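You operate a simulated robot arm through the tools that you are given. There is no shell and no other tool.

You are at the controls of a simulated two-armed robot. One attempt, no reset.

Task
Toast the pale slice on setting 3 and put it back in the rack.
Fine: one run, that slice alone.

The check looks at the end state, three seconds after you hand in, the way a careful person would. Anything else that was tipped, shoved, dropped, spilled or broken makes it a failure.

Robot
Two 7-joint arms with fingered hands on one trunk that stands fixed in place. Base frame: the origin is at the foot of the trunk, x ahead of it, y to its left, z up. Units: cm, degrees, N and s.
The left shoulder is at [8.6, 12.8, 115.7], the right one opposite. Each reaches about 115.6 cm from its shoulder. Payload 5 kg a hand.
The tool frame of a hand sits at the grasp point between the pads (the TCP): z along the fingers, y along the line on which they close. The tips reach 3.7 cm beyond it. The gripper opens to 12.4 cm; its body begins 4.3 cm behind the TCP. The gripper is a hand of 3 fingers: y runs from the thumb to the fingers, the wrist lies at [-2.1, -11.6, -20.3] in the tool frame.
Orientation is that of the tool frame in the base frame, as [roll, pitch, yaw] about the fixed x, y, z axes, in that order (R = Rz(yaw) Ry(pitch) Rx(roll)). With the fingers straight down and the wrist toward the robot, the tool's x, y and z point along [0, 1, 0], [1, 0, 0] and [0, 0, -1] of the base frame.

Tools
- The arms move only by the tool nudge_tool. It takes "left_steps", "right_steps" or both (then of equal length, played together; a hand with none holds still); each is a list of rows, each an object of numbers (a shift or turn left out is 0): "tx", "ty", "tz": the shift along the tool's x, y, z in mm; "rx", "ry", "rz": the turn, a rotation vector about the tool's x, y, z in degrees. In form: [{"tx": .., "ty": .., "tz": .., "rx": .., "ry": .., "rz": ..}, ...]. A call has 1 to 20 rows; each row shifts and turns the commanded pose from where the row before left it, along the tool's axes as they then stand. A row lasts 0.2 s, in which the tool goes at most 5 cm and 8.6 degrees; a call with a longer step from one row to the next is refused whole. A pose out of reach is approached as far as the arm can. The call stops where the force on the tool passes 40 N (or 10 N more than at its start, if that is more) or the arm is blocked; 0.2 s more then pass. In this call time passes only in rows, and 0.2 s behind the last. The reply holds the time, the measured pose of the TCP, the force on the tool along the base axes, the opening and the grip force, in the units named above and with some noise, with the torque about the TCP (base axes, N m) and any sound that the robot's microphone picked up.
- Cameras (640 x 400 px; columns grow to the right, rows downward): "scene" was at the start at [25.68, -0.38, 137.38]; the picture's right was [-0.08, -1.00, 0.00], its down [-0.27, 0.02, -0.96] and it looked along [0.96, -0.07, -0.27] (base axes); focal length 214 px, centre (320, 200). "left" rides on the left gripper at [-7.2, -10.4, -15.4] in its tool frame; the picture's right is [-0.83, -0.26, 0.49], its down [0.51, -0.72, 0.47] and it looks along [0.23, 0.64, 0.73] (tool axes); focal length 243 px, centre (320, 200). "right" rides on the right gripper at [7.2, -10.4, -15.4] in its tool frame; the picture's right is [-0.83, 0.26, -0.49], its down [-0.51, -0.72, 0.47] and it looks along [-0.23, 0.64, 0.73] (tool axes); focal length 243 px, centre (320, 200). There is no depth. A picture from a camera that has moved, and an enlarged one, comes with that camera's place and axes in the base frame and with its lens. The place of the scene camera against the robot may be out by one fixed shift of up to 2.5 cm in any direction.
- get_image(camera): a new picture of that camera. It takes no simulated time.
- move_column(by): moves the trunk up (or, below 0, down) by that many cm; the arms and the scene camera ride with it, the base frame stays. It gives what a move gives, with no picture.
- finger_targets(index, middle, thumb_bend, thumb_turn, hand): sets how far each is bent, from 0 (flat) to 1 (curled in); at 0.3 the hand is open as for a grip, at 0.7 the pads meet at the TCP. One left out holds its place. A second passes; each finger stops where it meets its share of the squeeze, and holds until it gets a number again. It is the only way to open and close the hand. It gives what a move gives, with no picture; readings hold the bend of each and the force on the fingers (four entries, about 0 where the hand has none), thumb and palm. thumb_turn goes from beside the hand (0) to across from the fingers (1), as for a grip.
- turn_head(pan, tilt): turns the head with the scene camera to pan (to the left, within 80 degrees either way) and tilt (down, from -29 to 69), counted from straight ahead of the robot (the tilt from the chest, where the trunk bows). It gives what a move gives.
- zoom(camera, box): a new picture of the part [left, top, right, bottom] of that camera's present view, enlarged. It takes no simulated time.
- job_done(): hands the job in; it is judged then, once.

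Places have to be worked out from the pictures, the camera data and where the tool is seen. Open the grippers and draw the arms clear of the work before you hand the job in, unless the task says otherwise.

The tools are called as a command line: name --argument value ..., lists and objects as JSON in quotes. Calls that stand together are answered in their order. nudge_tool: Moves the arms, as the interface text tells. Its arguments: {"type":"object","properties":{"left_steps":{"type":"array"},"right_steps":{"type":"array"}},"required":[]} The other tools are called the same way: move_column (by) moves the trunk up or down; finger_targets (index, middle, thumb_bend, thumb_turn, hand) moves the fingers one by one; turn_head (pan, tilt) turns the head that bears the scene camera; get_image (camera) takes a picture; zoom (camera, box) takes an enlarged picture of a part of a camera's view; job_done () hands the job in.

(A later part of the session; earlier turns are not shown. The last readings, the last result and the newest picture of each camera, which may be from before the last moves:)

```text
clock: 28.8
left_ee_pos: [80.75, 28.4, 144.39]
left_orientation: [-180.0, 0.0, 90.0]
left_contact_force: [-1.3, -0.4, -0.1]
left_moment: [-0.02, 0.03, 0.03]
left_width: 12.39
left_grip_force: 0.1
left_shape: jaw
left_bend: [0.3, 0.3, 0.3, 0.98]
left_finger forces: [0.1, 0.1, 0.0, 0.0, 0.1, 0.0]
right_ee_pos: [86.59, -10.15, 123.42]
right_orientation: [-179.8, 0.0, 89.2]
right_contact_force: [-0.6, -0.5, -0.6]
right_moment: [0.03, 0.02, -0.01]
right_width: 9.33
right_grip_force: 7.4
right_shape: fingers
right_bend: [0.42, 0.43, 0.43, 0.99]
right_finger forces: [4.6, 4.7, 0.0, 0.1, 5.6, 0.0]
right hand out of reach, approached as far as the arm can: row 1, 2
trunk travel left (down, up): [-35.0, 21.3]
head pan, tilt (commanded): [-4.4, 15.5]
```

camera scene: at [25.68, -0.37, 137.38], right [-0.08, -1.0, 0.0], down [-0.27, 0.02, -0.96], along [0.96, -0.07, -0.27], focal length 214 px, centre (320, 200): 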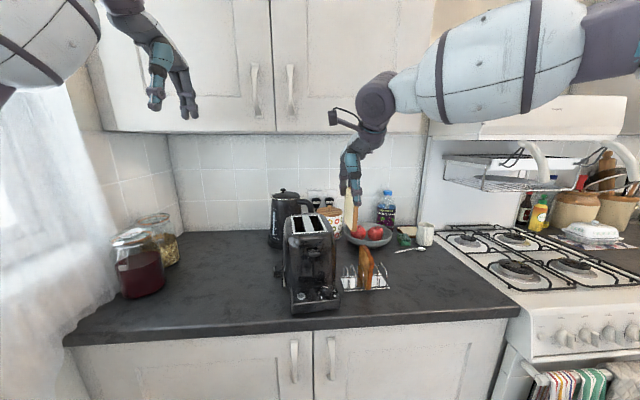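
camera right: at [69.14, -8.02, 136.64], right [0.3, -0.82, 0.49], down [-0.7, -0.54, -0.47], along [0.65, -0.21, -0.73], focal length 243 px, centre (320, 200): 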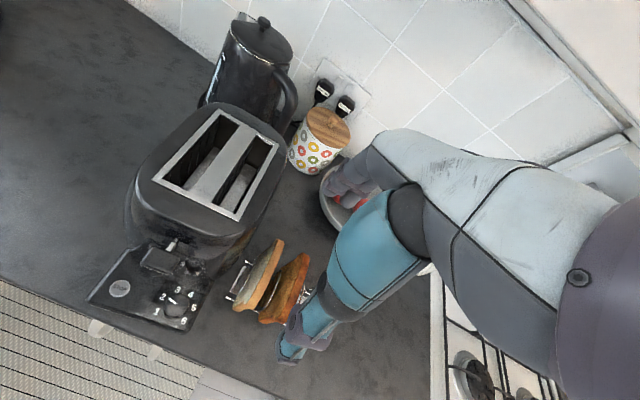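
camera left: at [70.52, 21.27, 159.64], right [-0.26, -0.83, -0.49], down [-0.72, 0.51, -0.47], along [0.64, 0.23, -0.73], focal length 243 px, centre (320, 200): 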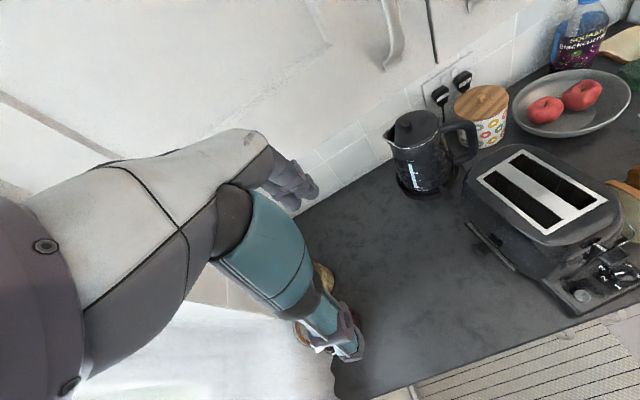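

Yaw is coupled to how far left the hand can go, so it's a wrist limit with the elbow high. I retreat to above the rack, then raise the trunk so the arm can reach down with a more relaxed wrist.

nudge_tool --right_steps '[{"tx": -10, "ty": -15}, {"tx": -14, "ty": -20}, {"tx": -14, "ty": -20}, {"tx": -14, "ty": -20}, {"tx": -10, "ty": -15}]'

move_column --by 14

get_image --camera "scene"

```text
clock: 30.0
left_ee_pos: [80.69, 28.41, 144.43]
left_orientation: [179.9, 0.1, 90.0]
left_contact_force: [0.0, -0.3, -0.1]
left_moment: [0.03, -0.04, 0.01]
left_width: 12.36
left_grip_force: 0.0
left_shape: jaw
left_bend: [0.3, 0.3, 0.3, 0.98]
left_finger forces: [0.1, 0.0, 0.1, 0.0, 0.0, 0.1]
right_ee_pos: [77.4, -16.33, 123.73]
right_orientation: [-179.8, 0.0, 89.1]
right_contact_force: [0.0, 0.2, -0.6]
right_moment: [0.01, -0.02, 0.01]
right_width: 9.29
right_grip_force: 7.4
right_shape: fingers
right_bend: [0.42, 0.43, 0.43, 0.99]
right_finger forces: [4.7, 4.7, 0.0, 0.1, 5.5, 0.0]
trunk travel left (down, up): [-35.0, 21.3]
head pan, tilt (commanded): [-4.4, 15.5]
```

```text
clock: 31.7
left_ee_pos: [81.03, 28.45, 158.17]
left_orientation: [-179.9, 0.0, 90.0]
left_contact_force: [0.4, -0.3, -0.4]
left_moment: [-0.01, -0.02, -0.03]
left_width: 12.36
left_grip_force: 0.2
left_shape: jaw
left_bend: [0.3, 0.3, 0.3, 0.98]
left_finger forces: [0.1, 0.0, 0.0, 0.0, 0.1, 0.1]
right_ee_pos: [77.57, -16.28, 137.37]
right_orientation: [-179.7, 0.0, 89.1]
right_contact_force: [-0.2, -0.7, -0.2]
right_moment: [0.0, 0.01, -0.03]
right_width: 9.28
right_grip_force: 7.4
right_shape: fingers
right_bend: [0.42, 0.43, 0.43, 0.99]
right_finger forces: [4.6, 4.6, 0.0, 0.1, 5.4, 0.0]
trunk travel left (down, up): [-49.0, 7.3]
head pan, tilt (commanded): [-4.4, 15.5]
```

```text
taken
camera scene: at [20.49, -0.37, 153.06], right [-0.08, -1.0, 0.0], down [-0.27, 0.02, -0.96], along [0.96, -0.07, -0.27], focal length 214 px, centre (320, 200)
```

scene: 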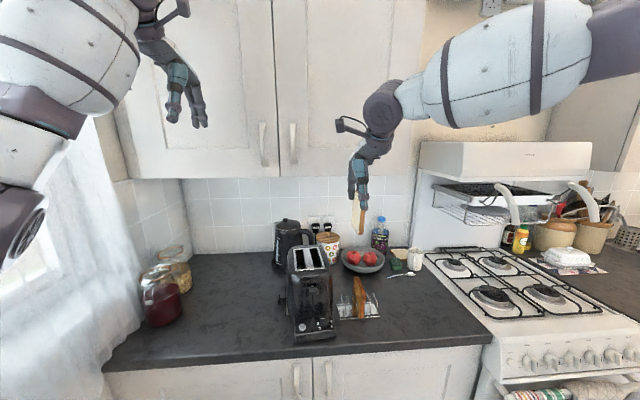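

The trunk is up 14 cm and the slice is still firmly held. I now lower the hand back to z≈123.5 and then try moving left at that height.

nudge_tool --right_steps '[{"tz": 15}, {"tz": 20}, {"tz": 20}, {"tz": 20}, {"tz": 20}, {"tz": 20}, {"tz": 15}, {"tz": 8}]'

nudge_tool --right_steps '[{"tx": 8, "ty": 10, "rz": -1.5}, {"tx": 10, "ty": 15, "rz": -1.5}, {"tx": 14, "ty": 20, "rz": -1.5}, {"tx": 14, "ty": 18, "rz": -1.5}, {"tx": 14, "ty": 15}, {"tx": 14, "ty": 12}, {"tx": 10, "ty": 8}]'

```text
clock: 33.5
left_ee_pos: [80.76, 28.27, 158.36]
left_orientation: [-179.9, 0.0, 90.0]
left_contact_force: [-0.4, -0.2, 0.1]
left_moment: [0.0, 0.0, -0.01]
left_width: 12.38
left_grip_force: 0.1
left_shape: jaw
left_bend: [0.3, 0.3, 0.3, 0.98]
left_finger forces: [0.0, 0.1, 0.0, 0.0, 0.1, 0.1]
right_ee_pos: [77.49, -16.17, 123.64]
right_orientation: [-179.8, 0.1, 89.2]
right_contact_force: [-0.2, 0.0, 0.1]
right_moment: [0.0, 0.01, -0.02]
right_width: 9.29
right_grip_force: 7.1
right_shape: fingers
right_bend: [0.42, 0.43, 0.43, 0.99]
right_finger forces: [4.6, 4.6, 0.0, 0.0, 5.5, 0.1]
trunk travel left (down, up): [-49.0, 7.3]
head pan, tilt (commanded): [-4.4, 15.5]
```

```text
clock: 35.1
left_ee_pos: [81.12, 28.2, 158.3]
left_orientation: [-180.0, -0.1, 89.9]
left_contact_force: [-0.4, -0.6, 0.1]
left_moment: [0.02, 0.0, -0.01]
left_width: 12.37
left_grip_force: 0.0
left_shape: jaw
left_bend: [0.3, 0.3, 0.3, 0.98]
left_finger forces: [0.0, 0.0, 0.0, 0.1, 0.0, 0.1]
right_ee_pos: [86.53, -8.09, 123.51]
right_orientation: [-179.8, 0.1, 95.1]
right_contact_force: [-0.1, -0.3, -1.6]
right_moment: [-0.04, 0.0, 0.0]
right_width: 9.21
right_grip_force: 6.5
right_shape: fingers
right_bend: [0.43, 0.43, 0.43, 0.99]
right_finger forces: [4.1, 4.3, 0.0, 0.0, 5.1, 0.1]
right hand out of reach, approached as far as the arm can: row 7
trunk travel left (down, up): [-49.0, 7.3]
head pan, tilt (commanded): [-4.4, 15.5]
```

Only 0.8 cm more. I look at the arm's posture and at the slice in the hand before choosing another way.

get_image --camera "scene"

get_image --camera "left"

zoom --camera "scene" --box '[300, 120, 420, 260]'

get_image --camera "right"

```text
taken
camera scene: at [20.56, -0.46, 153.08], right [-0.08, -1.0, 0.0], down [-0.27, 0.02, -0.96], along [0.96, -0.07, -0.27], focal length 214 px, centre (320, 200)
```

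scene: 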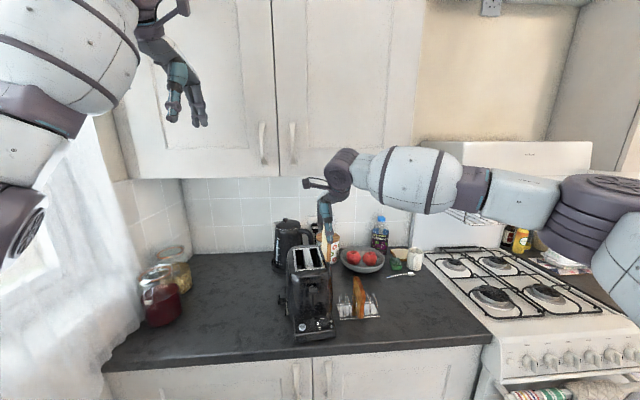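

```text
taken
camera left: at [70.62, 21.01, 173.63], right [-0.26, -0.83, -0.49], down [-0.72, 0.51, -0.47], along [0.64, 0.23, -0.73], focal length 243 px, centre (320, 200)
```

left: 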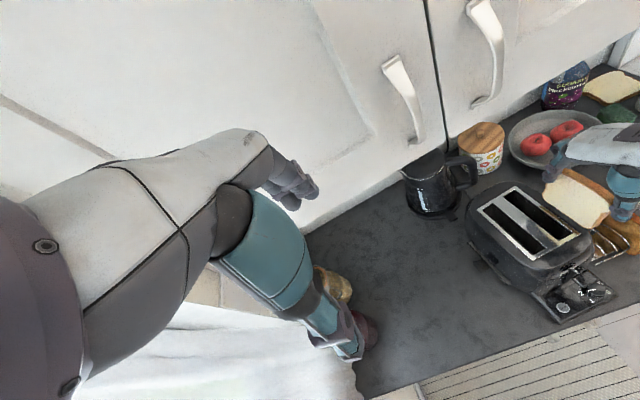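

```text
2.86 times, centred on (360, 190) of scene
camera zoom: at [20.56, -0.46, 153.08], right [-0.08, -1.0, 0.0], down [-0.27, 0.02, -0.96], along [0.96, -0.07, -0.27], focal length 613 px, centre (206, 229)
```

zoom: 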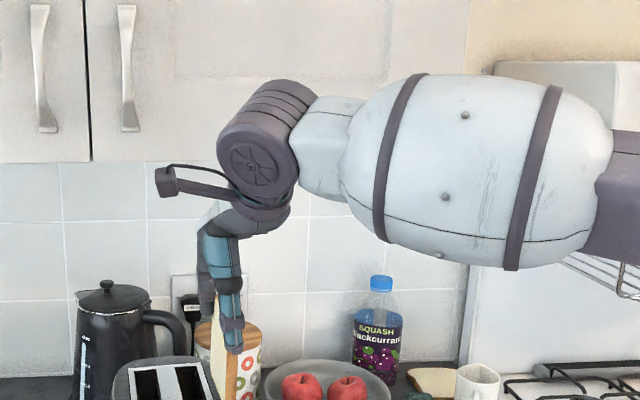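

```text
taken
camera right: at [75.65, -1.72, 138.97], right [0.34, -0.8, 0.49], down [-0.68, -0.57, -0.47], along [0.66, -0.17, -0.73], focal length 243 px, centre (320, 200)
```

right: 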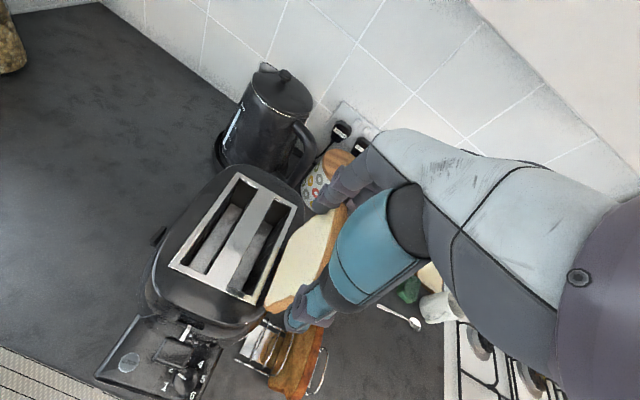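

The forearm comes in from the right with the wrist at its limit; leaning the hand toward the left (wrist further right) should relieve it. I test by tilting 24° about the closing axis here in free air and then moving toward the slot position.

nudge_tool --right_steps '[{"ry": 6}, {"ry": 6}, {"ry": 6}, {"ry": 6}]'

zoom --camera "scene" --box '[290, 150, 390, 270]'

```text
clock: 36.1
left_ee_pos: [80.87, 28.31, 158.38]
left_orientation: [-180.0, 0.0, 90.0]
left_contact_force: [0.4, -0.6, -0.3]
left_moment: [0.02, 0.0, -0.01]
left_width: 12.37
left_grip_force: 0.0
left_shape: jaw
left_bend: [0.3, 0.3, 0.3, 0.98]
left_finger forces: [0.0, 0.1, 0.1, 0.1, 0.0, 0.1]
right_ee_pos: [86.41, -7.92, 123.68]
right_orientation: [-179.9, -24.1, 95.1]
right_contact_force: [0.4, -0.3, -0.6]
right_moment: [0.03, -0.01, 0.0]
right_width: 9.15
right_grip_force: 6.6
right_shape: fingers
right_bend: [0.43, 0.43, 0.43, 0.99]
right_finger forces: [4.0, 4.4, 0.0, 0.0, 4.9, 0.0]
trunk travel left (down, up): [-49.0, 7.3]
head pan, tilt (commanded): [-4.4, 15.5]
```

```text
3.33 times, centred on (340, 210) of scene
camera zoom: at [20.35, -0.46, 153.11], right [-0.08, -1.0, 0.0], down [-0.27, 0.02, -0.96], along [0.96, -0.07, -0.27], focal length 715 px, centre (253, 167)
```

zoom: 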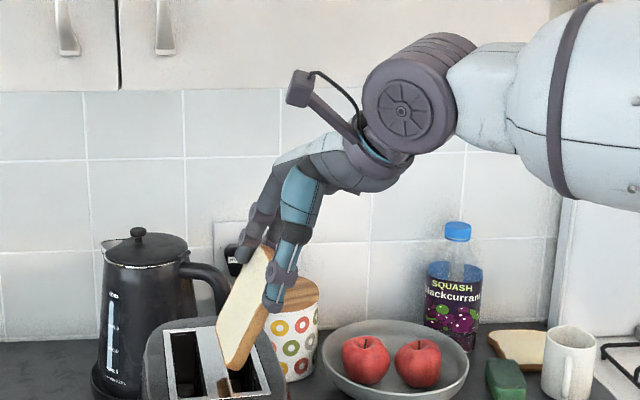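

Tilted 24° without trouble. I now test reaching the slot position with this tilt (same height).

nudge_tool --right_steps '[{"tx": 8.4, "ty": 9.6, "tz": 3.75}, {"tx": 8.4, "ty": 9.6, "tz": 3.75}, {"tx": 8.4, "ty": 9.6, "tz": 3.75}, {"tx": 8.4, "ty": 9.6, "tz": 3.75}]'

```text
clock: 37.1
left_ee_pos: [81.08, 28.24, 158.08]
left_orientation: [-179.8, 0.1, 90.0]
left_contact_force: [1.1, -0.3, 0.1]
left_moment: [0.0, 0.07, -0.01]
left_width: 12.35
left_grip_force: 0.1
left_shape: jaw
left_bend: [0.3, 0.3, 0.3, 0.98]
left_finger forces: [0.1, 0.0, 0.0, 0.0, 0.1, 0.0]
right_ee_pos: [90.18, -4.02, 123.45]
right_orientation: [-179.7, -24.1, 95.0]
right_contact_force: [0.7, -0.1, 0.4]
right_moment: [-0.02, 0.02, 0.0]
right_width: 9.16
right_grip_force: 6.4
right_shape: fingers
right_bend: [0.43, 0.43, 0.43, 0.99]
right_finger forces: [4.0, 4.3, 0.0, 0.0, 4.8, 0.1]
trunk travel left (down, up): [-49.0, 7.3]
head pan, tilt (commanded): [-4.4, 15.5]
```

With the tilt the slot position (90.2, -4.0) is reachable. Now I probe how far I can stand the slice upright again here.

nudge_tool --right_steps '[{"ry": -5}, {"ry": -5}]'

nudge_tool --right_steps '[{"ry": -5}]'

nudge_tool --right_steps '[{"ry": -5}]'

```text
clock: 37.7
left_ee_pos: [81.02, 28.4, 158.22]
left_orientation: [-179.8, 0.0, 90.0]
left_contact_force: [0.7, -0.2, -0.5]
left_moment: [-0.01, -0.02, 0.01]
left_width: 12.37
left_grip_force: 0.1
left_shape: jaw
left_bend: [0.3, 0.3, 0.3, 0.98]
left_finger forces: [0.1, 0.0, 0.0, 0.0, 0.1, 0.0]
right_ee_pos: [89.59, -6.11, 123.21]
right_orientation: [-179.8, -14.1, 95.1]
right_contact_force: [-0.4, -0.3, -0.8]
right_moment: [0.0, -0.02, -0.02]
right_width: 9.13
right_grip_force: 7.3
right_shape: fingers
right_bend: [0.43, 0.43, 0.43, 0.99]
right_finger forces: [4.0, 4.2, 0.0, 0.0, 4.9, 0.0]
right hand out of reach, approached as far as the arm can: row 1, 2
trunk travel left (down, up): [-49.0, 7.3]
head pan, tilt (commanded): [-4.4, 15.5]
```

```text
clock: 38.1
left_ee_pos: [80.67, 28.22, 158.48]
left_orientation: [-180.0, -0.1, 90.0]
left_contact_force: [0.2, -0.3, 0.2]
left_moment: [0.01, -0.02, -0.02]
left_width: 12.38
left_grip_force: 0.0
left_shape: jaw
left_bend: [0.3, 0.3, 0.3, 0.98]
left_finger forces: [0.0, 0.1, 0.0, 0.1, 0.1, 0.0]
right_ee_pos: [88.41, -6.75, 123.11]
right_orientation: [-179.9, -8.9, 95.1]
right_contact_force: [-1.3, 0.5, -0.2]
right_moment: [-0.02, -0.01, -0.01]
right_width: 9.16
right_grip_force: 7.3
right_shape: fingers
right_bend: [0.43, 0.43, 0.43, 0.99]
right_finger forces: [4.0, 4.3, 0.1, 0.0, 4.9, 0.0]
right hand out of reach, approached as far as the arm can: row 1
trunk travel left (down, up): [-49.0, 7.3]
head pan, tilt (commanded): [-4.4, 15.5]
```

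```text
clock: 38.5
left_ee_pos: [80.87, 28.36, 158.38]
left_orientation: [180.0, 0.0, 90.0]
left_contact_force: [-0.2, 0.5, 0.0]
left_moment: [0.0, 0.03, -0.01]
left_width: 12.37
left_grip_force: 0.1
left_shape: jaw
left_bend: [0.3, 0.3, 0.3, 0.98]
left_finger forces: [0.1, 0.1, 0.0, 0.0, 0.1, 0.0]
right_ee_pos: [88.53, -6.88, 122.92]
right_orientation: [-179.9, -8.9, 95.1]
right_contact_force: [-0.1, 0.7, -0.5]
right_moment: [-0.01, 0.03, 0.0]
right_width: 9.12
right_grip_force: 6.5
right_shape: fingers
right_bend: [0.43, 0.43, 0.43, 0.99]
right_finger forces: [4.0, 4.3, 0.1, 0.0, 4.9, 0.0]
right hand out of reach, approached as far as the arm can: row 1
trunk travel left (down, up): [-49.0, 7.3]
head pan, tilt (commanded): [-4.4, 15.5]
```

A ~20° lean is needed at the toaster, so I will set the slice back in its own rack slot, lean the hand, and regrip. First I go back above the rack slot, upright.

nudge_tool --right_steps '[{"tx": -10, "ty": -11, "tz": -1.5}, {"tx": -18, "ty": -19, "tz": -3}, {"tx": -18, "ty": -19, "tz": -3}, {"tx": -17.4, "ty": -19, "tz": -2.4}, {"ry": -4.5, "rz": 1.1}, {"ry": -4.4, "rz": 1.1}]'

zoom --camera "scene" --box '[310, 170, 410, 330]'

zoom --camera "left" --box '[520, 100, 640, 260]'

zoom --camera "right" --box '[200, 180, 360, 380]'

```text
clock: 39.9
left_ee_pos: [81.04, 28.5, 158.31]
left_orientation: [-180.0, 0.2, 90.0]
left_contact_force: [-0.6, 0.9, 0.0]
left_moment: [-0.01, 0.01, 0.0]
left_width: 12.36
left_grip_force: 0.1
left_shape: jaw
left_bend: [0.3, 0.3, 0.3, 0.98]
left_finger forces: [0.1, 0.1, 0.0, 0.1, 0.0, 0.0]
right_ee_pos: [82.29, -13.64, 123.13]
right_orientation: [-179.7, -0.1, 92.9]
right_contact_force: [-0.4, 0.6, 0.5]
right_moment: [-0.04, -0.01, -0.01]
right_width: 9.1
right_grip_force: 6.1
right_shape: fingers
right_bend: [0.43, 0.43, 0.43, 0.99]
right_finger forces: [3.9, 4.1, 0.0, 0.0, 4.7, 0.0]
trunk travel left (down, up): [-49.0, 7.3]
head pan, tilt (commanded): [-4.4, 15.5]
```

```text
2.50 times, centred on (360, 250) of scene
camera zoom: at [20.39, -0.17, 153.1], right [-0.08, -1.0, 0.0], down [-0.27, 0.02, -0.96], along [0.96, -0.08, -0.27], focal length 536 px, centre (220, 75)
```

zoom: 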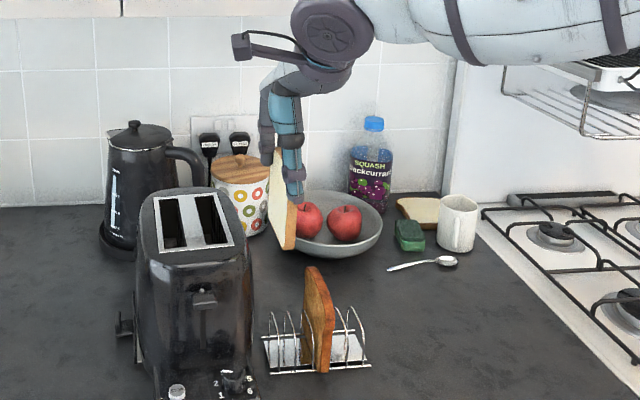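

```text
2.50 times, centred on (580, 180) of left
camera zoom: at [70.42, 21.38, 173.67], right [-0.26, -0.83, -0.49], down [-0.72, 0.51, -0.47], along [0.64, 0.23, -0.73], focal length 606 px, centre (-330, 250)
```

zoom: 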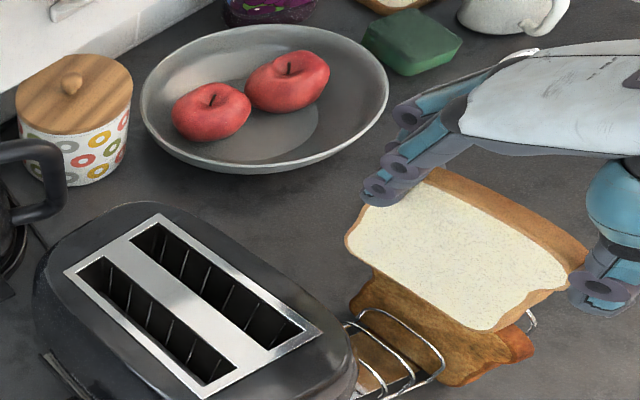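

```text
2.00 times, centred on (280, 280) of right
camera zoom: at [71.77, -6.87, 138.48], right [0.31, -0.82, 0.49], down [-0.7, -0.54, -0.47], along [0.65, -0.2, -0.74], focal length 485 px, centre (400, 40)
```

zoom: 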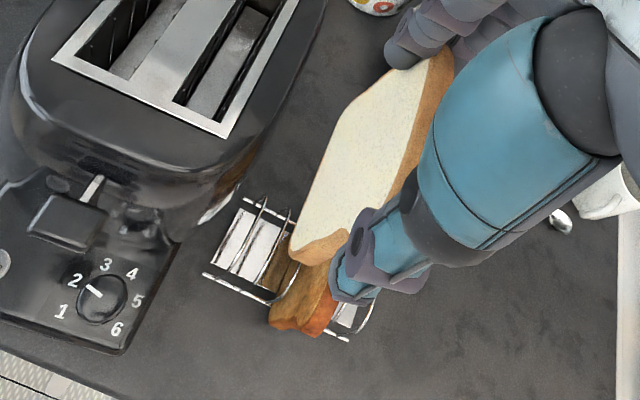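

The slice is still well held and hangs over its slot. I shift 2.5 mm right (to the pick-up y) and lower until its bottom is just above the hoops, then check alignment.

nudge_tool --right_steps '[{"tx": -2.5}, {"tz": 15}, {"tz": 20}, {"tz": 20}, {"tz": 20}, {"tz": 20}, {"tz": 12}]'

zoom --camera "scene" --box '[320, 240, 400, 330]'

zoom --camera "right" --box '[200, 180, 360, 380]'

zoom --camera "left" --box '[560, 140, 640, 260]'

```text
clock: 41.5
left_ee_pos: [80.8, 28.37, 158.36]
left_orientation: [-180.0, -0.2, 90.1]
left_contact_force: [0.6, -0.6, 0.5]
left_moment: [0.01, -0.04, 0.02]
left_width: 12.35
left_grip_force: 0.0
left_shape: jaw
left_bend: [0.3, 0.3, 0.3, 0.98]
left_finger forces: [0.0, 0.0, 0.1, 0.0, 0.1, 0.0]
right_ee_pos: [82.39, -14.07, 112.06]
right_orientation: [-179.7, 0.0, 92.9]
right_contact_force: [0.1, 0.7, -0.9]
right_moment: [0.0, 0.02, -0.03]
right_width: 9.1
right_grip_force: 6.3
right_shape: fingers
right_bend: [0.43, 0.43, 0.43, 0.99]
right_finger forces: [3.9, 4.2, 0.0, 0.1, 4.7, 0.0]
trunk travel left (down, up): [-49.0, 7.3]
head pan, tilt (commanded): [-4.4, 15.5]
```

```text
4.44 times, centred on (360, 285) of scene
camera zoom: at [20.41, -0.4, 153.1], right [-0.08, -1.0, 0.0], down [-0.27, 0.02, -0.96], along [0.96, -0.07, -0.27], focal length 953 px, centre (142, -178)
```

zoom: 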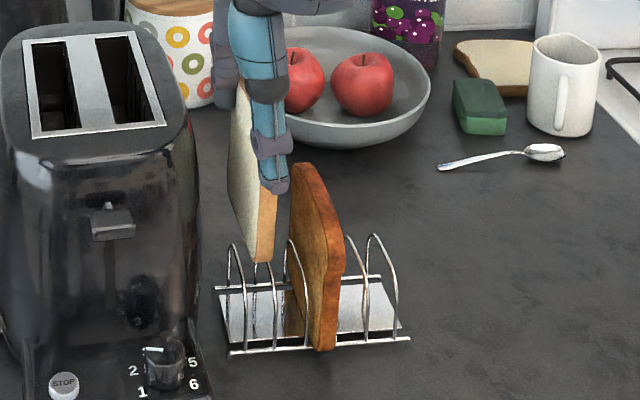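

```text
2.00 times, centred on (280, 280) of right
camera zoom: at [71.69, -7.31, 127.52], right [0.31, -0.82, 0.49], down [-0.7, -0.54, -0.47], along [0.65, -0.2, -0.74], focal length 485 px, centre (400, 40)
```

zoom: 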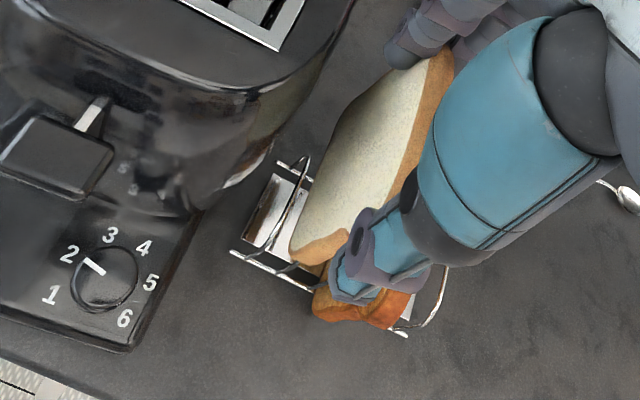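

```text
3.33 times, centred on (600, 200) of left
camera zoom: at [70.43, 21.1, 173.7], right [-0.26, -0.83, -0.49], down [-0.72, 0.51, -0.47], along [0.64, 0.23, -0.73], focal length 809 px, centre (-613, 200)
```

zoom: 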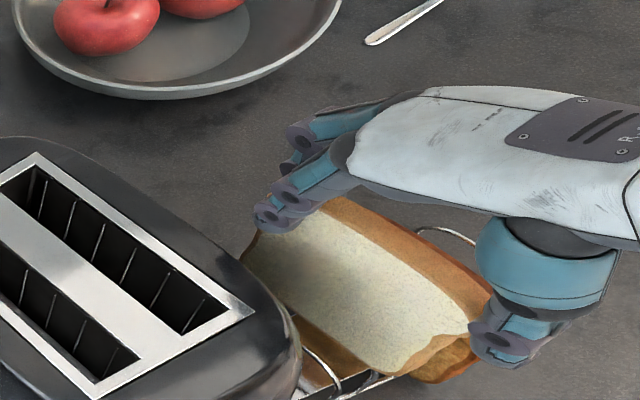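

The slice's lower edge lines up with the gap between the first two hoops. I lower it into its slot.

nudge_tool --right_steps '[{"tz": 12}, {"tz": 12}, {"tz": 12}, {"tz": 12}, {"tz": 10}, {"tz": 8}, {"tz": 6}, {"tz": 4}]'

zoom --camera "scene" --box '[320, 240, 400, 330]'

zoom --camera "right" --box '[200, 180, 360, 380]'

```text
clock: 43.3
left_ee_pos: [80.99, 28.32, 158.23]
left_orientation: [-179.9, 0.0, 90.1]
left_contact_force: [0.0, -0.5, 0.3]
left_moment: [0.01, 0.01, 0.0]
left_width: 12.36
left_grip_force: 0.1
left_shape: jaw
left_bend: [0.3, 0.3, 0.3, 0.98]
left_finger forces: [0.0, 0.0, 0.1, 0.1, 0.0, 0.0]
right_ee_pos: [82.31, -14.13, 104.54]
right_orientation: [-179.5, 0.0, 93.0]
right_contact_force: [-1.1, 0.8, 0.1]
right_moment: [0.05, 0.08, -0.07]
right_width: 8.05
right_grip_force: 7.2
right_shape: fingers
right_bend: [0.45, 0.44, 0.47, 0.99]
right_finger forces: [6.8, 6.4, 0.0, 0.0, 1.1, 0.0]
trunk travel left (down, up): [-49.0, 7.3]
head pan, tilt (commanded): [-4.4, 15.5]
```

```text
4.44 times, centred on (360, 285) of scene
camera zoom: at [20.46, -0.37, 153.08], right [-0.08, -1.0, 0.0], down [-0.27, 0.02, -0.96], along [0.96, -0.07, -0.27], focal length 953 px, centre (142, -178)
```

zoom: 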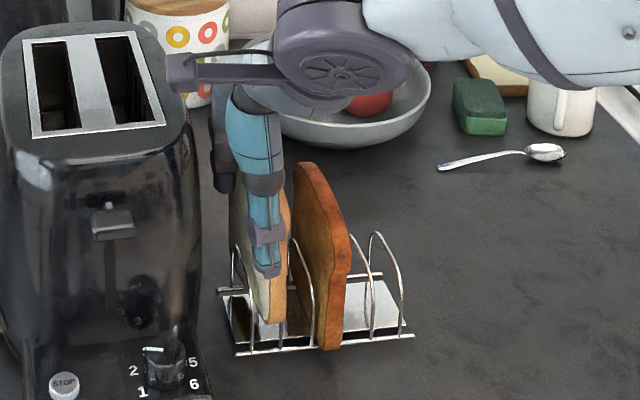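

```text
2.00 times, centred on (280, 280) of right
camera zoom: at [71.77, -7.34, 120.01], right [0.31, -0.82, 0.49], down [-0.7, -0.54, -0.47], along [0.65, -0.2, -0.74], focal length 485 px, centre (400, 40)
```

zoom: 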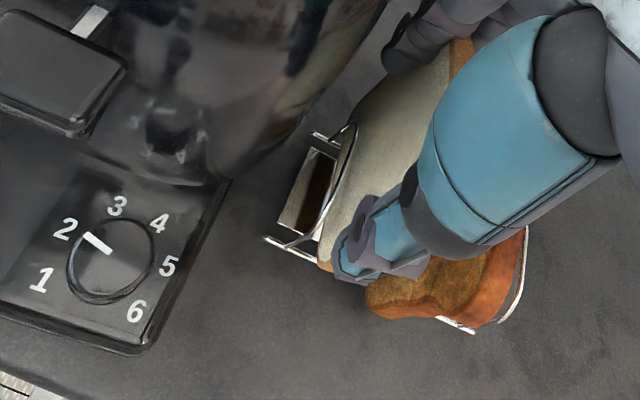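

The width dropped to 8 cm: the slice met the rack floor and the pads slid below its lobes; the rack may have shifted slightly. I look closely before releasing.

zoom --camera "scene" --box '[340, 260, 400, 325]'

zoom --camera "left" --box '[560, 150, 640, 270]'

zoom --camera "right" --box '[240, 200, 340, 340]'

```text
6.15 times, centred on (370, 292) of scene
camera zoom: at [20.46, -0.37, 153.08], right [-0.08, -1.0, 0.0], down [-0.27, 0.02, -0.96], along [0.96, -0.07, -0.27], focal length 1320 px, centre (12, -369)
```

zoom: 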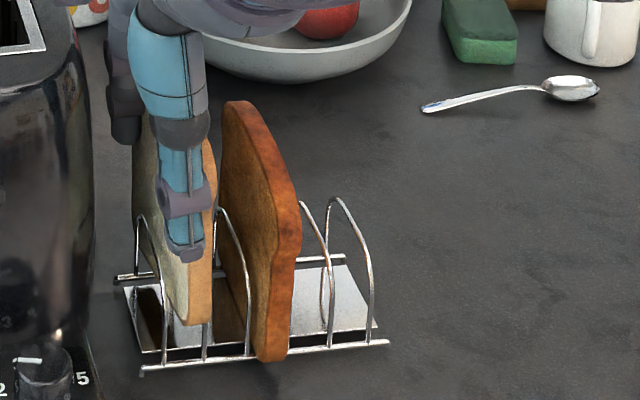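

```text
3.33 times, centred on (600, 210) of left
camera zoom: at [70.49, 21.13, 173.65], right [-0.26, -0.83, -0.49], down [-0.72, 0.51, -0.47], along [0.64, 0.23, -0.73], focal length 809 px, centre (-613, 167)
```

zoom: 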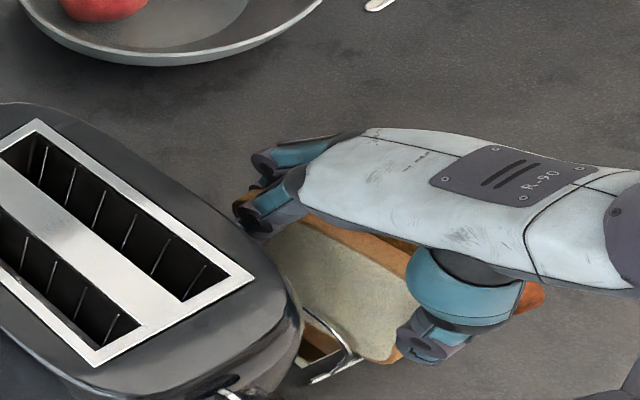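

```text
2.86 times, centred on (290, 270) of right
camera zoom: at [71.77, -7.34, 120.01], right [0.31, -0.82, 0.49], down [-0.7, -0.54, -0.47], along [0.65, -0.2, -0.74], focal length 693 px, centre (406, 0)
```

zoom: 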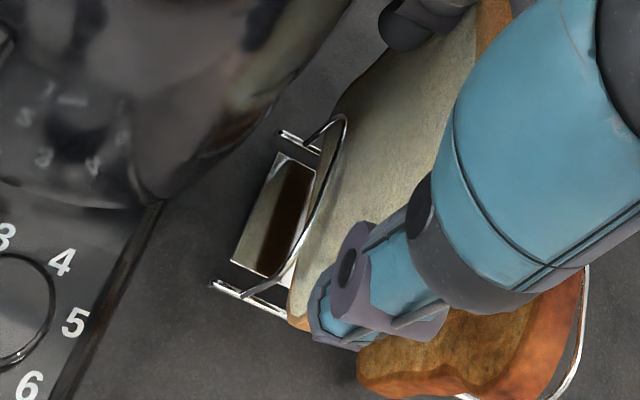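

The slice's near lower corner is ~3 cm above the rack floor – it has hung up on a hoop and slid in the grip, nudging the rack a few mm. I tighten the thumb and then lift it off again to realign.

finger_targets --hand "right" --thumb_bend 0.52

zoom --camera "scene" --box '[340, 260, 400, 325]'

```text
clock: 44.3
left_ee_pos: [80.85, 28.24, 158.33]
left_orientation: [180.0, 0.0, 90.0]
left_contact_force: [-0.5, -0.4, 0.2]
left_moment: [0.0, 0.0, 0.0]
left_width: 12.4
left_grip_force: 0.0
left_shape: jaw
left_bend: [0.3, 0.3, 0.3, 0.98]
left_finger forces: [0.1, 0.1, 0.1, 0.1, 0.0, 0.1]
right_ee_pos: [82.34, -13.97, 104.73]
right_orientation: [-179.7, -0.1, 93.0]
right_contact_force: [-0.1, 0.3, -0.2]
right_moment: [-0.02, 0.01, -0.04]
right_width: 7.21
right_grip_force: 6.3
right_shape: fingers
right_bend: [0.46, 0.44, 0.52, 1.0]
right_finger forces: [5.6, 5.8, 0.1, 0.0, 0.3, 0.0]
trunk travel left (down, up): [-49.0, 7.3]
head pan, tilt (commanded): [-4.4, 15.5]
```

```text
6.15 times, centred on (370, 292) of scene
camera zoom: at [20.38, -0.38, 153.1], right [-0.08, -1.0, 0.0], down [-0.27, 0.02, -0.96], along [0.96, -0.07, -0.27], focal length 1320 px, centre (12, -369)
```

zoom: 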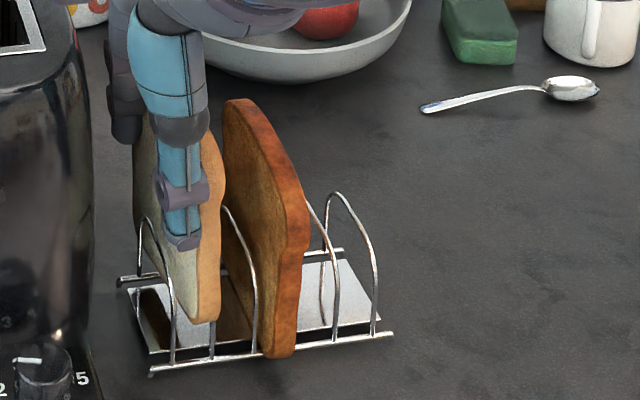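

The thumb has now slipped past the slice's near end onto its left side. I stop and look from the hand cameras before moving anything.

zoom --camera "right" --box '[240, 180, 360, 340]'

zoom --camera "left" --box '[580, 170, 640, 260]'

zoom --camera "scene" --box '[345, 275, 385, 320]'

```text
2.50 times, centred on (300, 260) of right
camera zoom: at [71.72, -7.34, 120.11], right [0.31, -0.82, 0.49], down [-0.7, -0.54, -0.47], along [0.65, -0.2, -0.74], focal length 606 px, centre (370, 50)
```

zoom: 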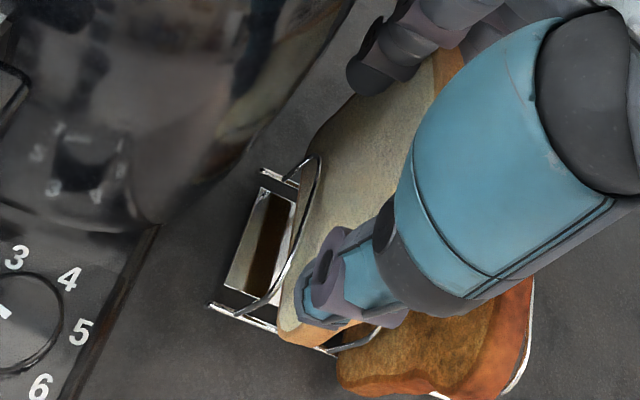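

```text
4.44 times, centred on (610, 215) of left
camera zoom: at [70.39, 21.12, 173.72], right [-0.26, -0.83, -0.49], down [-0.72, 0.51, -0.47], along [0.64, 0.23, -0.73], focal length 1078 px, centre (-969, 133)
```

zoom: 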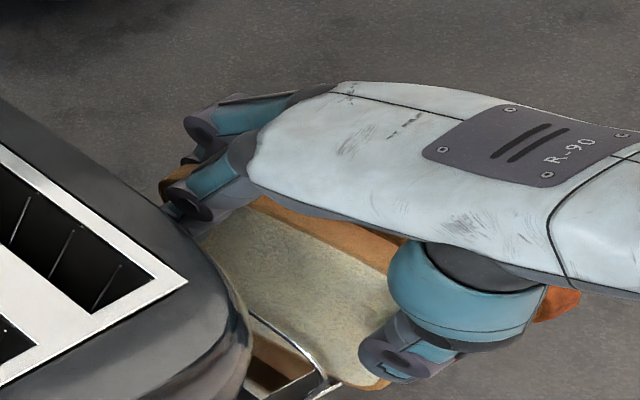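

```text
8.89 times, centred on (365, 298) of scene
camera zoom: at [20.38, -0.38, 153.1], right [-0.08, -1.0, 0.0], down [-0.27, 0.02, -0.96], along [0.96, -0.07, -0.27], focal length 1906 px, centre (-80, -667)
```

zoom: 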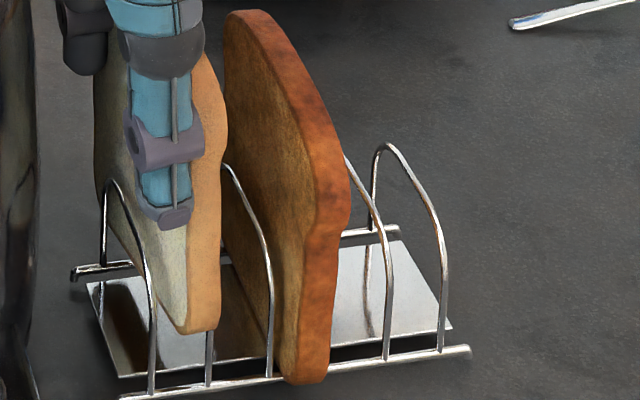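

The slice sits in its slot between hoops 1 and 2 but pitched up and pressed aside by the thumb. I release gently, a little at a time, so it can settle down into the rack.

finger_targets --hand "right" --thumb_bend 0.42

zoom --camera "scene" --box '[345, 275, 385, 320]'

zoom --camera "right" --box '[240, 180, 360, 340]'

```text
clock: 45.3
left_ee_pos: [80.8, 28.46, 158.39]
left_orientation: [-180.0, 0.1, 90.0]
left_contact_force: [1.2, -0.4, -0.2]
left_moment: [0.01, 0.0, 0.03]
left_width: 12.34
left_grip_force: 0.0
left_shape: jaw
left_bend: [0.3, 0.3, 0.3, 0.98]
left_finger forces: [0.0, 0.0, 0.0, 0.0, 0.1, 0.1]
right_ee_pos: [82.35, -13.95, 104.88]
right_orientation: [-179.7, -0.1, 93.0]
right_contact_force: [-0.7, 1.0, -0.3]
right_moment: [0.0, 0.03, 0.0]
right_width: 8.67
right_grip_force: 6.1
right_shape: fingers
right_bend: [0.46, 0.44, 0.42, 0.99]
right_finger forces: [5.7, 5.7, 0.0, 0.0, 0.0, 0.0]
trunk travel left (down, up): [-49.0, 7.3]
head pan, tilt (commanded): [-4.4, 15.5]
```

```text
8.89 times, centred on (365, 298) of scene
camera zoom: at [20.37, -0.38, 153.11], right [-0.08, -1.0, 0.0], down [-0.27, 0.02, -0.96], along [0.96, -0.07, -0.27], focal length 1906 px, centre (-80, -667)
```

zoom: 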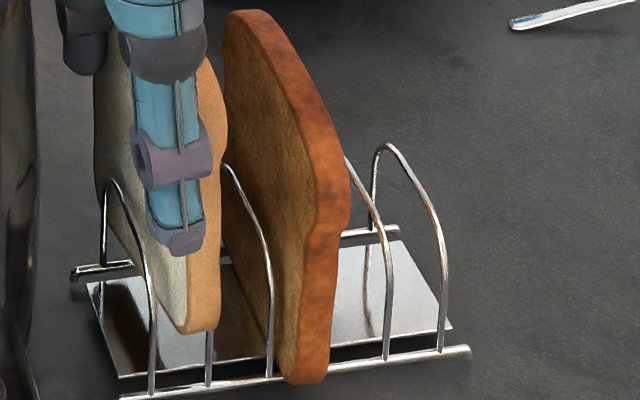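

```text
2.50 times, centred on (300, 260) of right
camera zoom: at [71.71, -7.33, 120.12], right [0.31, -0.82, 0.49], down [-0.7, -0.54, -0.47], along [0.65, -0.2, -0.74], focal length 606 px, centre (370, 50)
```

zoom: 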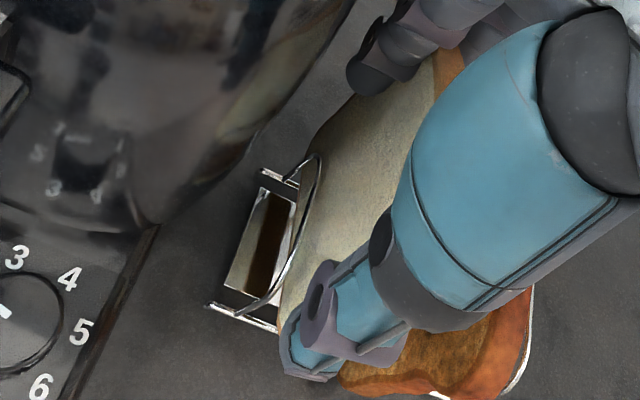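

The thumb is free (0 N) while index and middle still hold the far end at 5.7 N each. I ease them open to let the slice drop into its slot.

finger_targets --hand "right" --index 0.4 --middle 0.4 --thumb_bend 0.36

zoom --camera "scene" --box '[345, 275, 385, 320]'

zoom --camera "right" --box '[240, 180, 360, 340]'

```text
clock: 46.3
left_ee_pos: [80.72, 28.39, 158.34]
left_orientation: [-180.0, 0.0, 90.0]
left_contact_force: [0.8, 0.9, -0.4]
left_moment: [0.01, -0.01, 0.0]
left_width: 12.36
left_grip_force: 0.1
left_shape: jaw
left_bend: [0.3, 0.3, 0.3, 0.98]
left_finger forces: [0.0, 0.0, 0.1, 0.1, 0.1, 0.0]
right_ee_pos: [82.42, -14.01, 104.66]
right_orientation: [-179.6, -0.1, 93.1]
right_contact_force: [-0.2, 0.0, -0.8]
right_moment: [0.04, 0.0, 0.0]
right_width: 10.36
right_grip_force: 4.9
right_shape: fingers
right_bend: [0.41, 0.39, 0.36, 0.98]
right_finger forces: [5.6, 5.1, 0.0, 0.0, 0.1, 0.0]
trunk travel left (down, up): [-49.0, 7.3]
head pan, tilt (commanded): [-4.4, 15.5]
```

```text
8.89 times, centred on (365, 298) of scene
camera zoom: at [20.37, -0.37, 153.11], right [-0.08, -1.0, 0.0], down [-0.27, 0.02, -0.96], along [0.96, -0.07, -0.27], focal length 1906 px, centre (-80, -667)
```

zoom: 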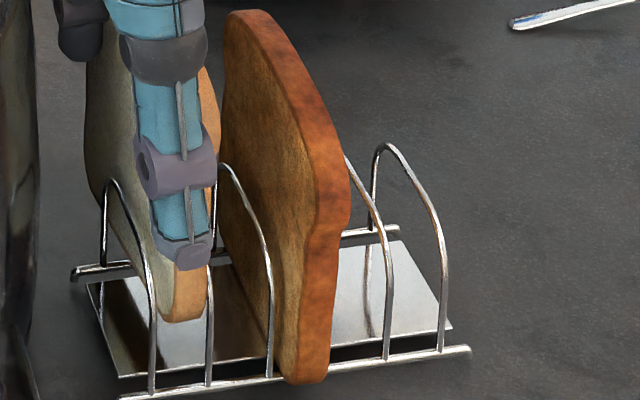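

```text
2.50 times, centred on (300, 260) of right
camera zoom: at [71.71, -7.33, 120.11], right [0.31, -0.82, 0.49], down [-0.7, -0.54, -0.47], along [0.65, -0.2, -0.74], focal length 606 px, centre (370, 50)
```

zoom: 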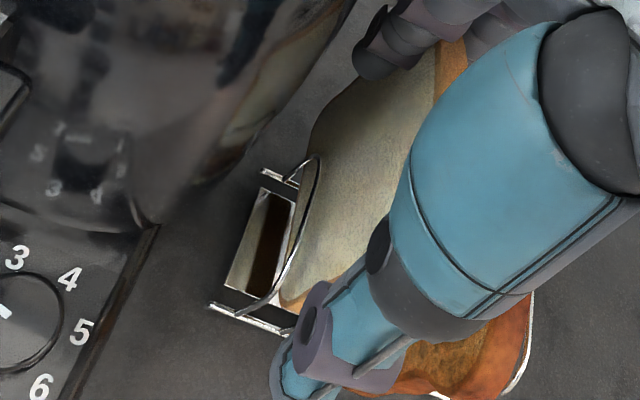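

The slice follows the fingers: its far end is wedged between index and middle. I open just the middle finger to free the wedge.

finger_targets --hand "right" --middle 0.3

zoom --camera "scene" --box '[345, 275, 385, 320]'

zoom --camera "left" --box '[580, 170, 640, 260]'

```text
clock: 47.3
left_ee_pos: [80.86, 28.28, 158.53]
left_orientation: [180.0, 0.0, 90.0]
left_contact_force: [0.3, -0.1, 0.2]
left_moment: [0.01, -0.01, 0.03]
left_width: 12.36
left_grip_force: 0.1
left_shape: jaw
left_bend: [0.3, 0.3, 0.3, 0.98]
left_finger forces: [0.0, 0.0, 0.0, 0.1, 0.0, 0.0]
right_ee_pos: [82.31, -14.13, 104.67]
right_orientation: [-179.7, -0.1, 93.0]
right_contact_force: [0.2, 0.5, 0.3]
right_moment: [0.03, 0.04, -0.01]
right_width: 10.55
right_grip_force: 3.1
right_shape: fingers
right_bend: [0.39, 0.31, 0.36, 0.98]
right_finger forces: [3.5, 3.0, 0.1, 0.0, 0.1, 0.1]
trunk travel left (down, up): [-49.0, 7.3]
head pan, tilt (commanded): [-4.4, 15.5]
```

```text
8.89 times, centred on (365, 298) of scene
camera zoom: at [20.37, -0.37, 153.11], right [-0.08, -1.0, 0.0], down [-0.27, 0.02, -0.96], along [0.96, -0.07, -0.27], focal length 1906 px, centre (-80, -667)
```

zoom: 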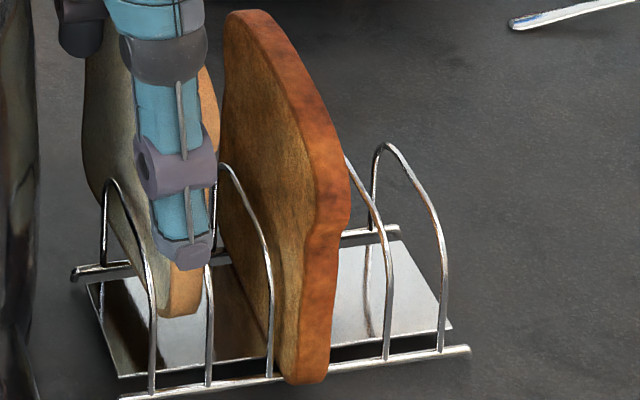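

```text
4.44 times, centred on (610, 215) of left
camera zoom: at [70.38, 21.14, 173.73], right [-0.26, -0.83, -0.49], down [-0.72, 0.51, -0.47], along [0.64, 0.23, -0.73], focal length 1078 px, centre (-969, 133)
```

zoom: 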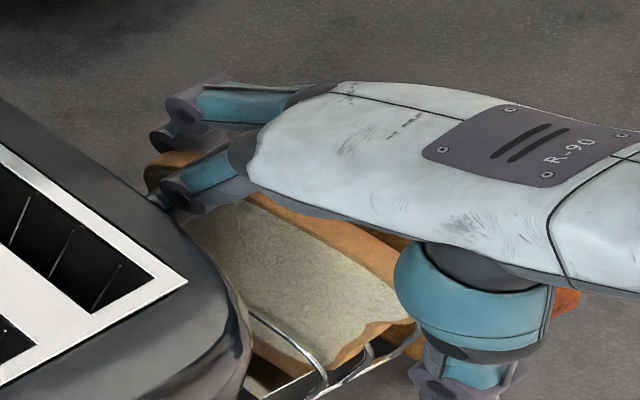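

In the left view the slice's far crust pokes out between the two fingers. I straighten the middle finger further to open that gap.

finger_targets --hand "right" --middle 0.12

zoom --camera "scene" --box '[345, 275, 385, 320]'

zoom --camera "left" --box '[580, 170, 640, 260]'

```text
clock: 48.3
left_ee_pos: [80.88, 28.42, 158.16]
left_orientation: [180.0, 0.0, 90.1]
left_contact_force: [0.7, 0.5, 0.1]
left_moment: [0.02, -0.01, 0.0]
left_width: 12.38
left_grip_force: 0.1
left_shape: jaw
left_bend: [0.3, 0.3, 0.3, 0.98]
left_finger forces: [0.1, 0.0, 0.1, 0.0, 0.0, 0.1]
right_ee_pos: [82.29, -14.15, 104.66]
right_orientation: [-179.7, 0.0, 93.0]
right_contact_force: [-0.5, 0.0, -0.2]
right_moment: [0.0, 0.02, 0.01]
right_width: 10.43
right_grip_force: 0.1
right_shape: fingers
right_bend: [0.4, 0.12, 0.36, 0.98]
right_finger forces: [0.0, 0.1, 0.1, 0.0, 0.0, 0.0]
trunk travel left (down, up): [-49.0, 7.3]
head pan, tilt (commanded): [-4.4, 15.5]
```

```text
8.89 times, centred on (365, 298) of scene
camera zoom: at [20.37, -0.38, 153.11], right [-0.08, -1.0, 0.0], down [-0.27, 0.02, -0.96], along [0.96, -0.07, -0.27], focal length 1906 px, centre (-80, -667)
```

zoom: 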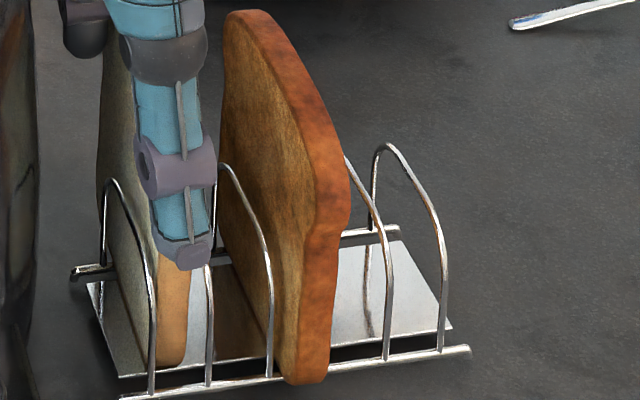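

```text
4.44 times, centred on (610, 215) of left
camera zoom: at [70.38, 21.13, 173.73], right [-0.26, -0.83, -0.49], down [-0.72, 0.51, -0.47], along [0.64, 0.23, -0.73], focal length 1078 px, centre (-969, 133)
```

zoom: 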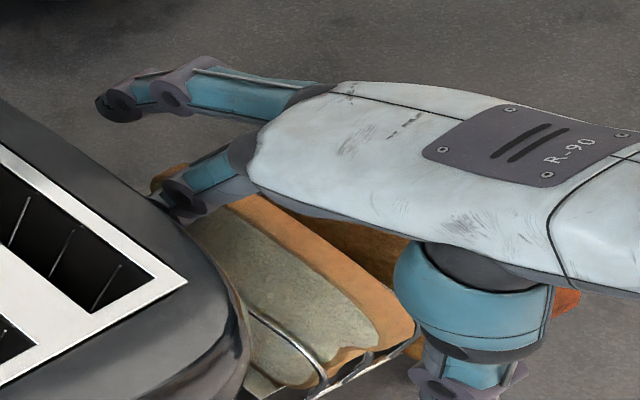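

The slice has dropped back into its slot and every contact force is zero. I open the thumb and lift the hand straight up, slowly at first, watching that the slice stays.

finger_targets --hand "right" --thumb_bend 0.28

nudge_tool --right_steps '[{"tz": -5}, {"tz": -6}, {"tz": -8}, {"tz": -10}]'

zoom --camera "scene" --box '[335, 255, 395, 325]'

zoom --camera "left" --box '[580, 170, 640, 260]'

```text
clock: 49.3
left_ee_pos: [80.87, 28.28, 158.39]
left_orientation: [179.9, 0.0, 89.9]
left_contact_force: [0.3, 0.3, -0.6]
left_moment: [0.03, 0.01, -0.03]
left_width: 12.36
left_grip_force: 0.0
left_shape: jaw
left_bend: [0.3, 0.3, 0.3, 0.98]
left_finger forces: [0.0, 0.0, 0.0, 0.0, 0.0, 0.0]
right_ee_pos: [82.39, -14.01, 104.65]
right_orientation: [-179.7, -0.1, 93.0]
right_contact_force: [-0.2, -0.6, 0.5]
right_moment: [0.01, -0.01, -0.02]
right_width: 11.56
right_grip_force: 0.0
right_shape: fingers
right_bend: [0.4, 0.12, 0.28, 0.97]
right_finger forces: [0.0, 0.0, 0.1, 0.1, 0.0, 0.0]
trunk travel left (down, up): [-49.0, 7.3]
head pan, tilt (commanded): [-4.4, 15.5]
```

```text
clock: 50.3
left_ee_pos: [80.83, 28.33, 158.51]
left_orientation: [-180.0, -0.1, 89.9]
left_contact_force: [0.2, -0.1, 0.2]
left_moment: [0.0, -0.02, -0.02]
left_width: 12.36
left_grip_force: 0.0
left_shape: jaw
left_bend: [0.3, 0.3, 0.3, 0.98]
left_finger forces: [0.0, 0.1, 0.1, 0.0, 0.1, 0.0]
right_ee_pos: [82.29, -13.97, 107.83]
right_orientation: [-179.7, 0.0, 93.1]
right_contact_force: [-0.1, 0.1, 0.4]
right_moment: [0.0, -0.03, -0.03]
right_width: 11.57
right_grip_force: 0.0
right_shape: fingers
right_bend: [0.4, 0.12, 0.28, 0.97]
right_finger forces: [0.0, 0.0, 0.1, 0.0, 0.1, 0.0]
trunk travel left (down, up): [-49.0, 7.3]
head pan, tilt (commanded): [-4.4, 15.5]
```

```text
5.71 times, centred on (365, 290) of scene
camera zoom: at [20.31, -0.36, 153.12], right [-0.08, -1.0, 0.0], down [-0.27, 0.02, -0.96], along [0.96, -0.07, -0.27], focal length 1226 px, centre (63, -314)
```

zoom: 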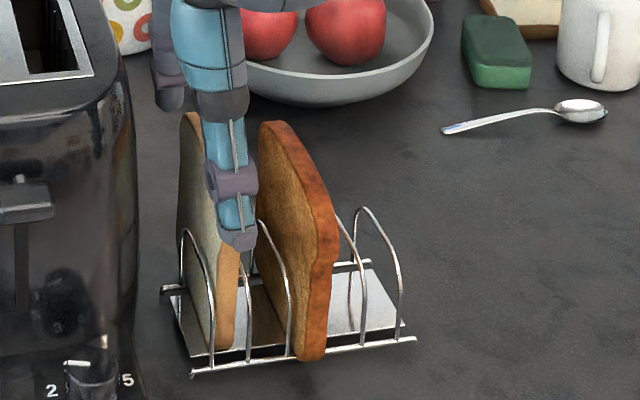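

```text
4.44 times, centred on (610, 215) of left
camera zoom: at [70.31, 21.15, 173.76], right [-0.26, -0.83, -0.49], down [-0.72, 0.51, -0.47], along [0.64, 0.23, -0.73], focal length 1078 px, centre (-969, 133)
```

zoom: 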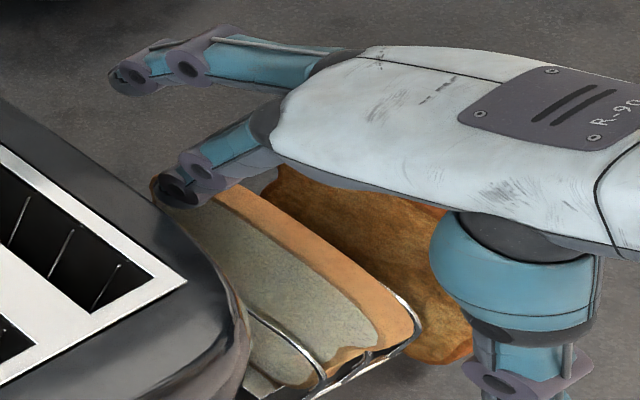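

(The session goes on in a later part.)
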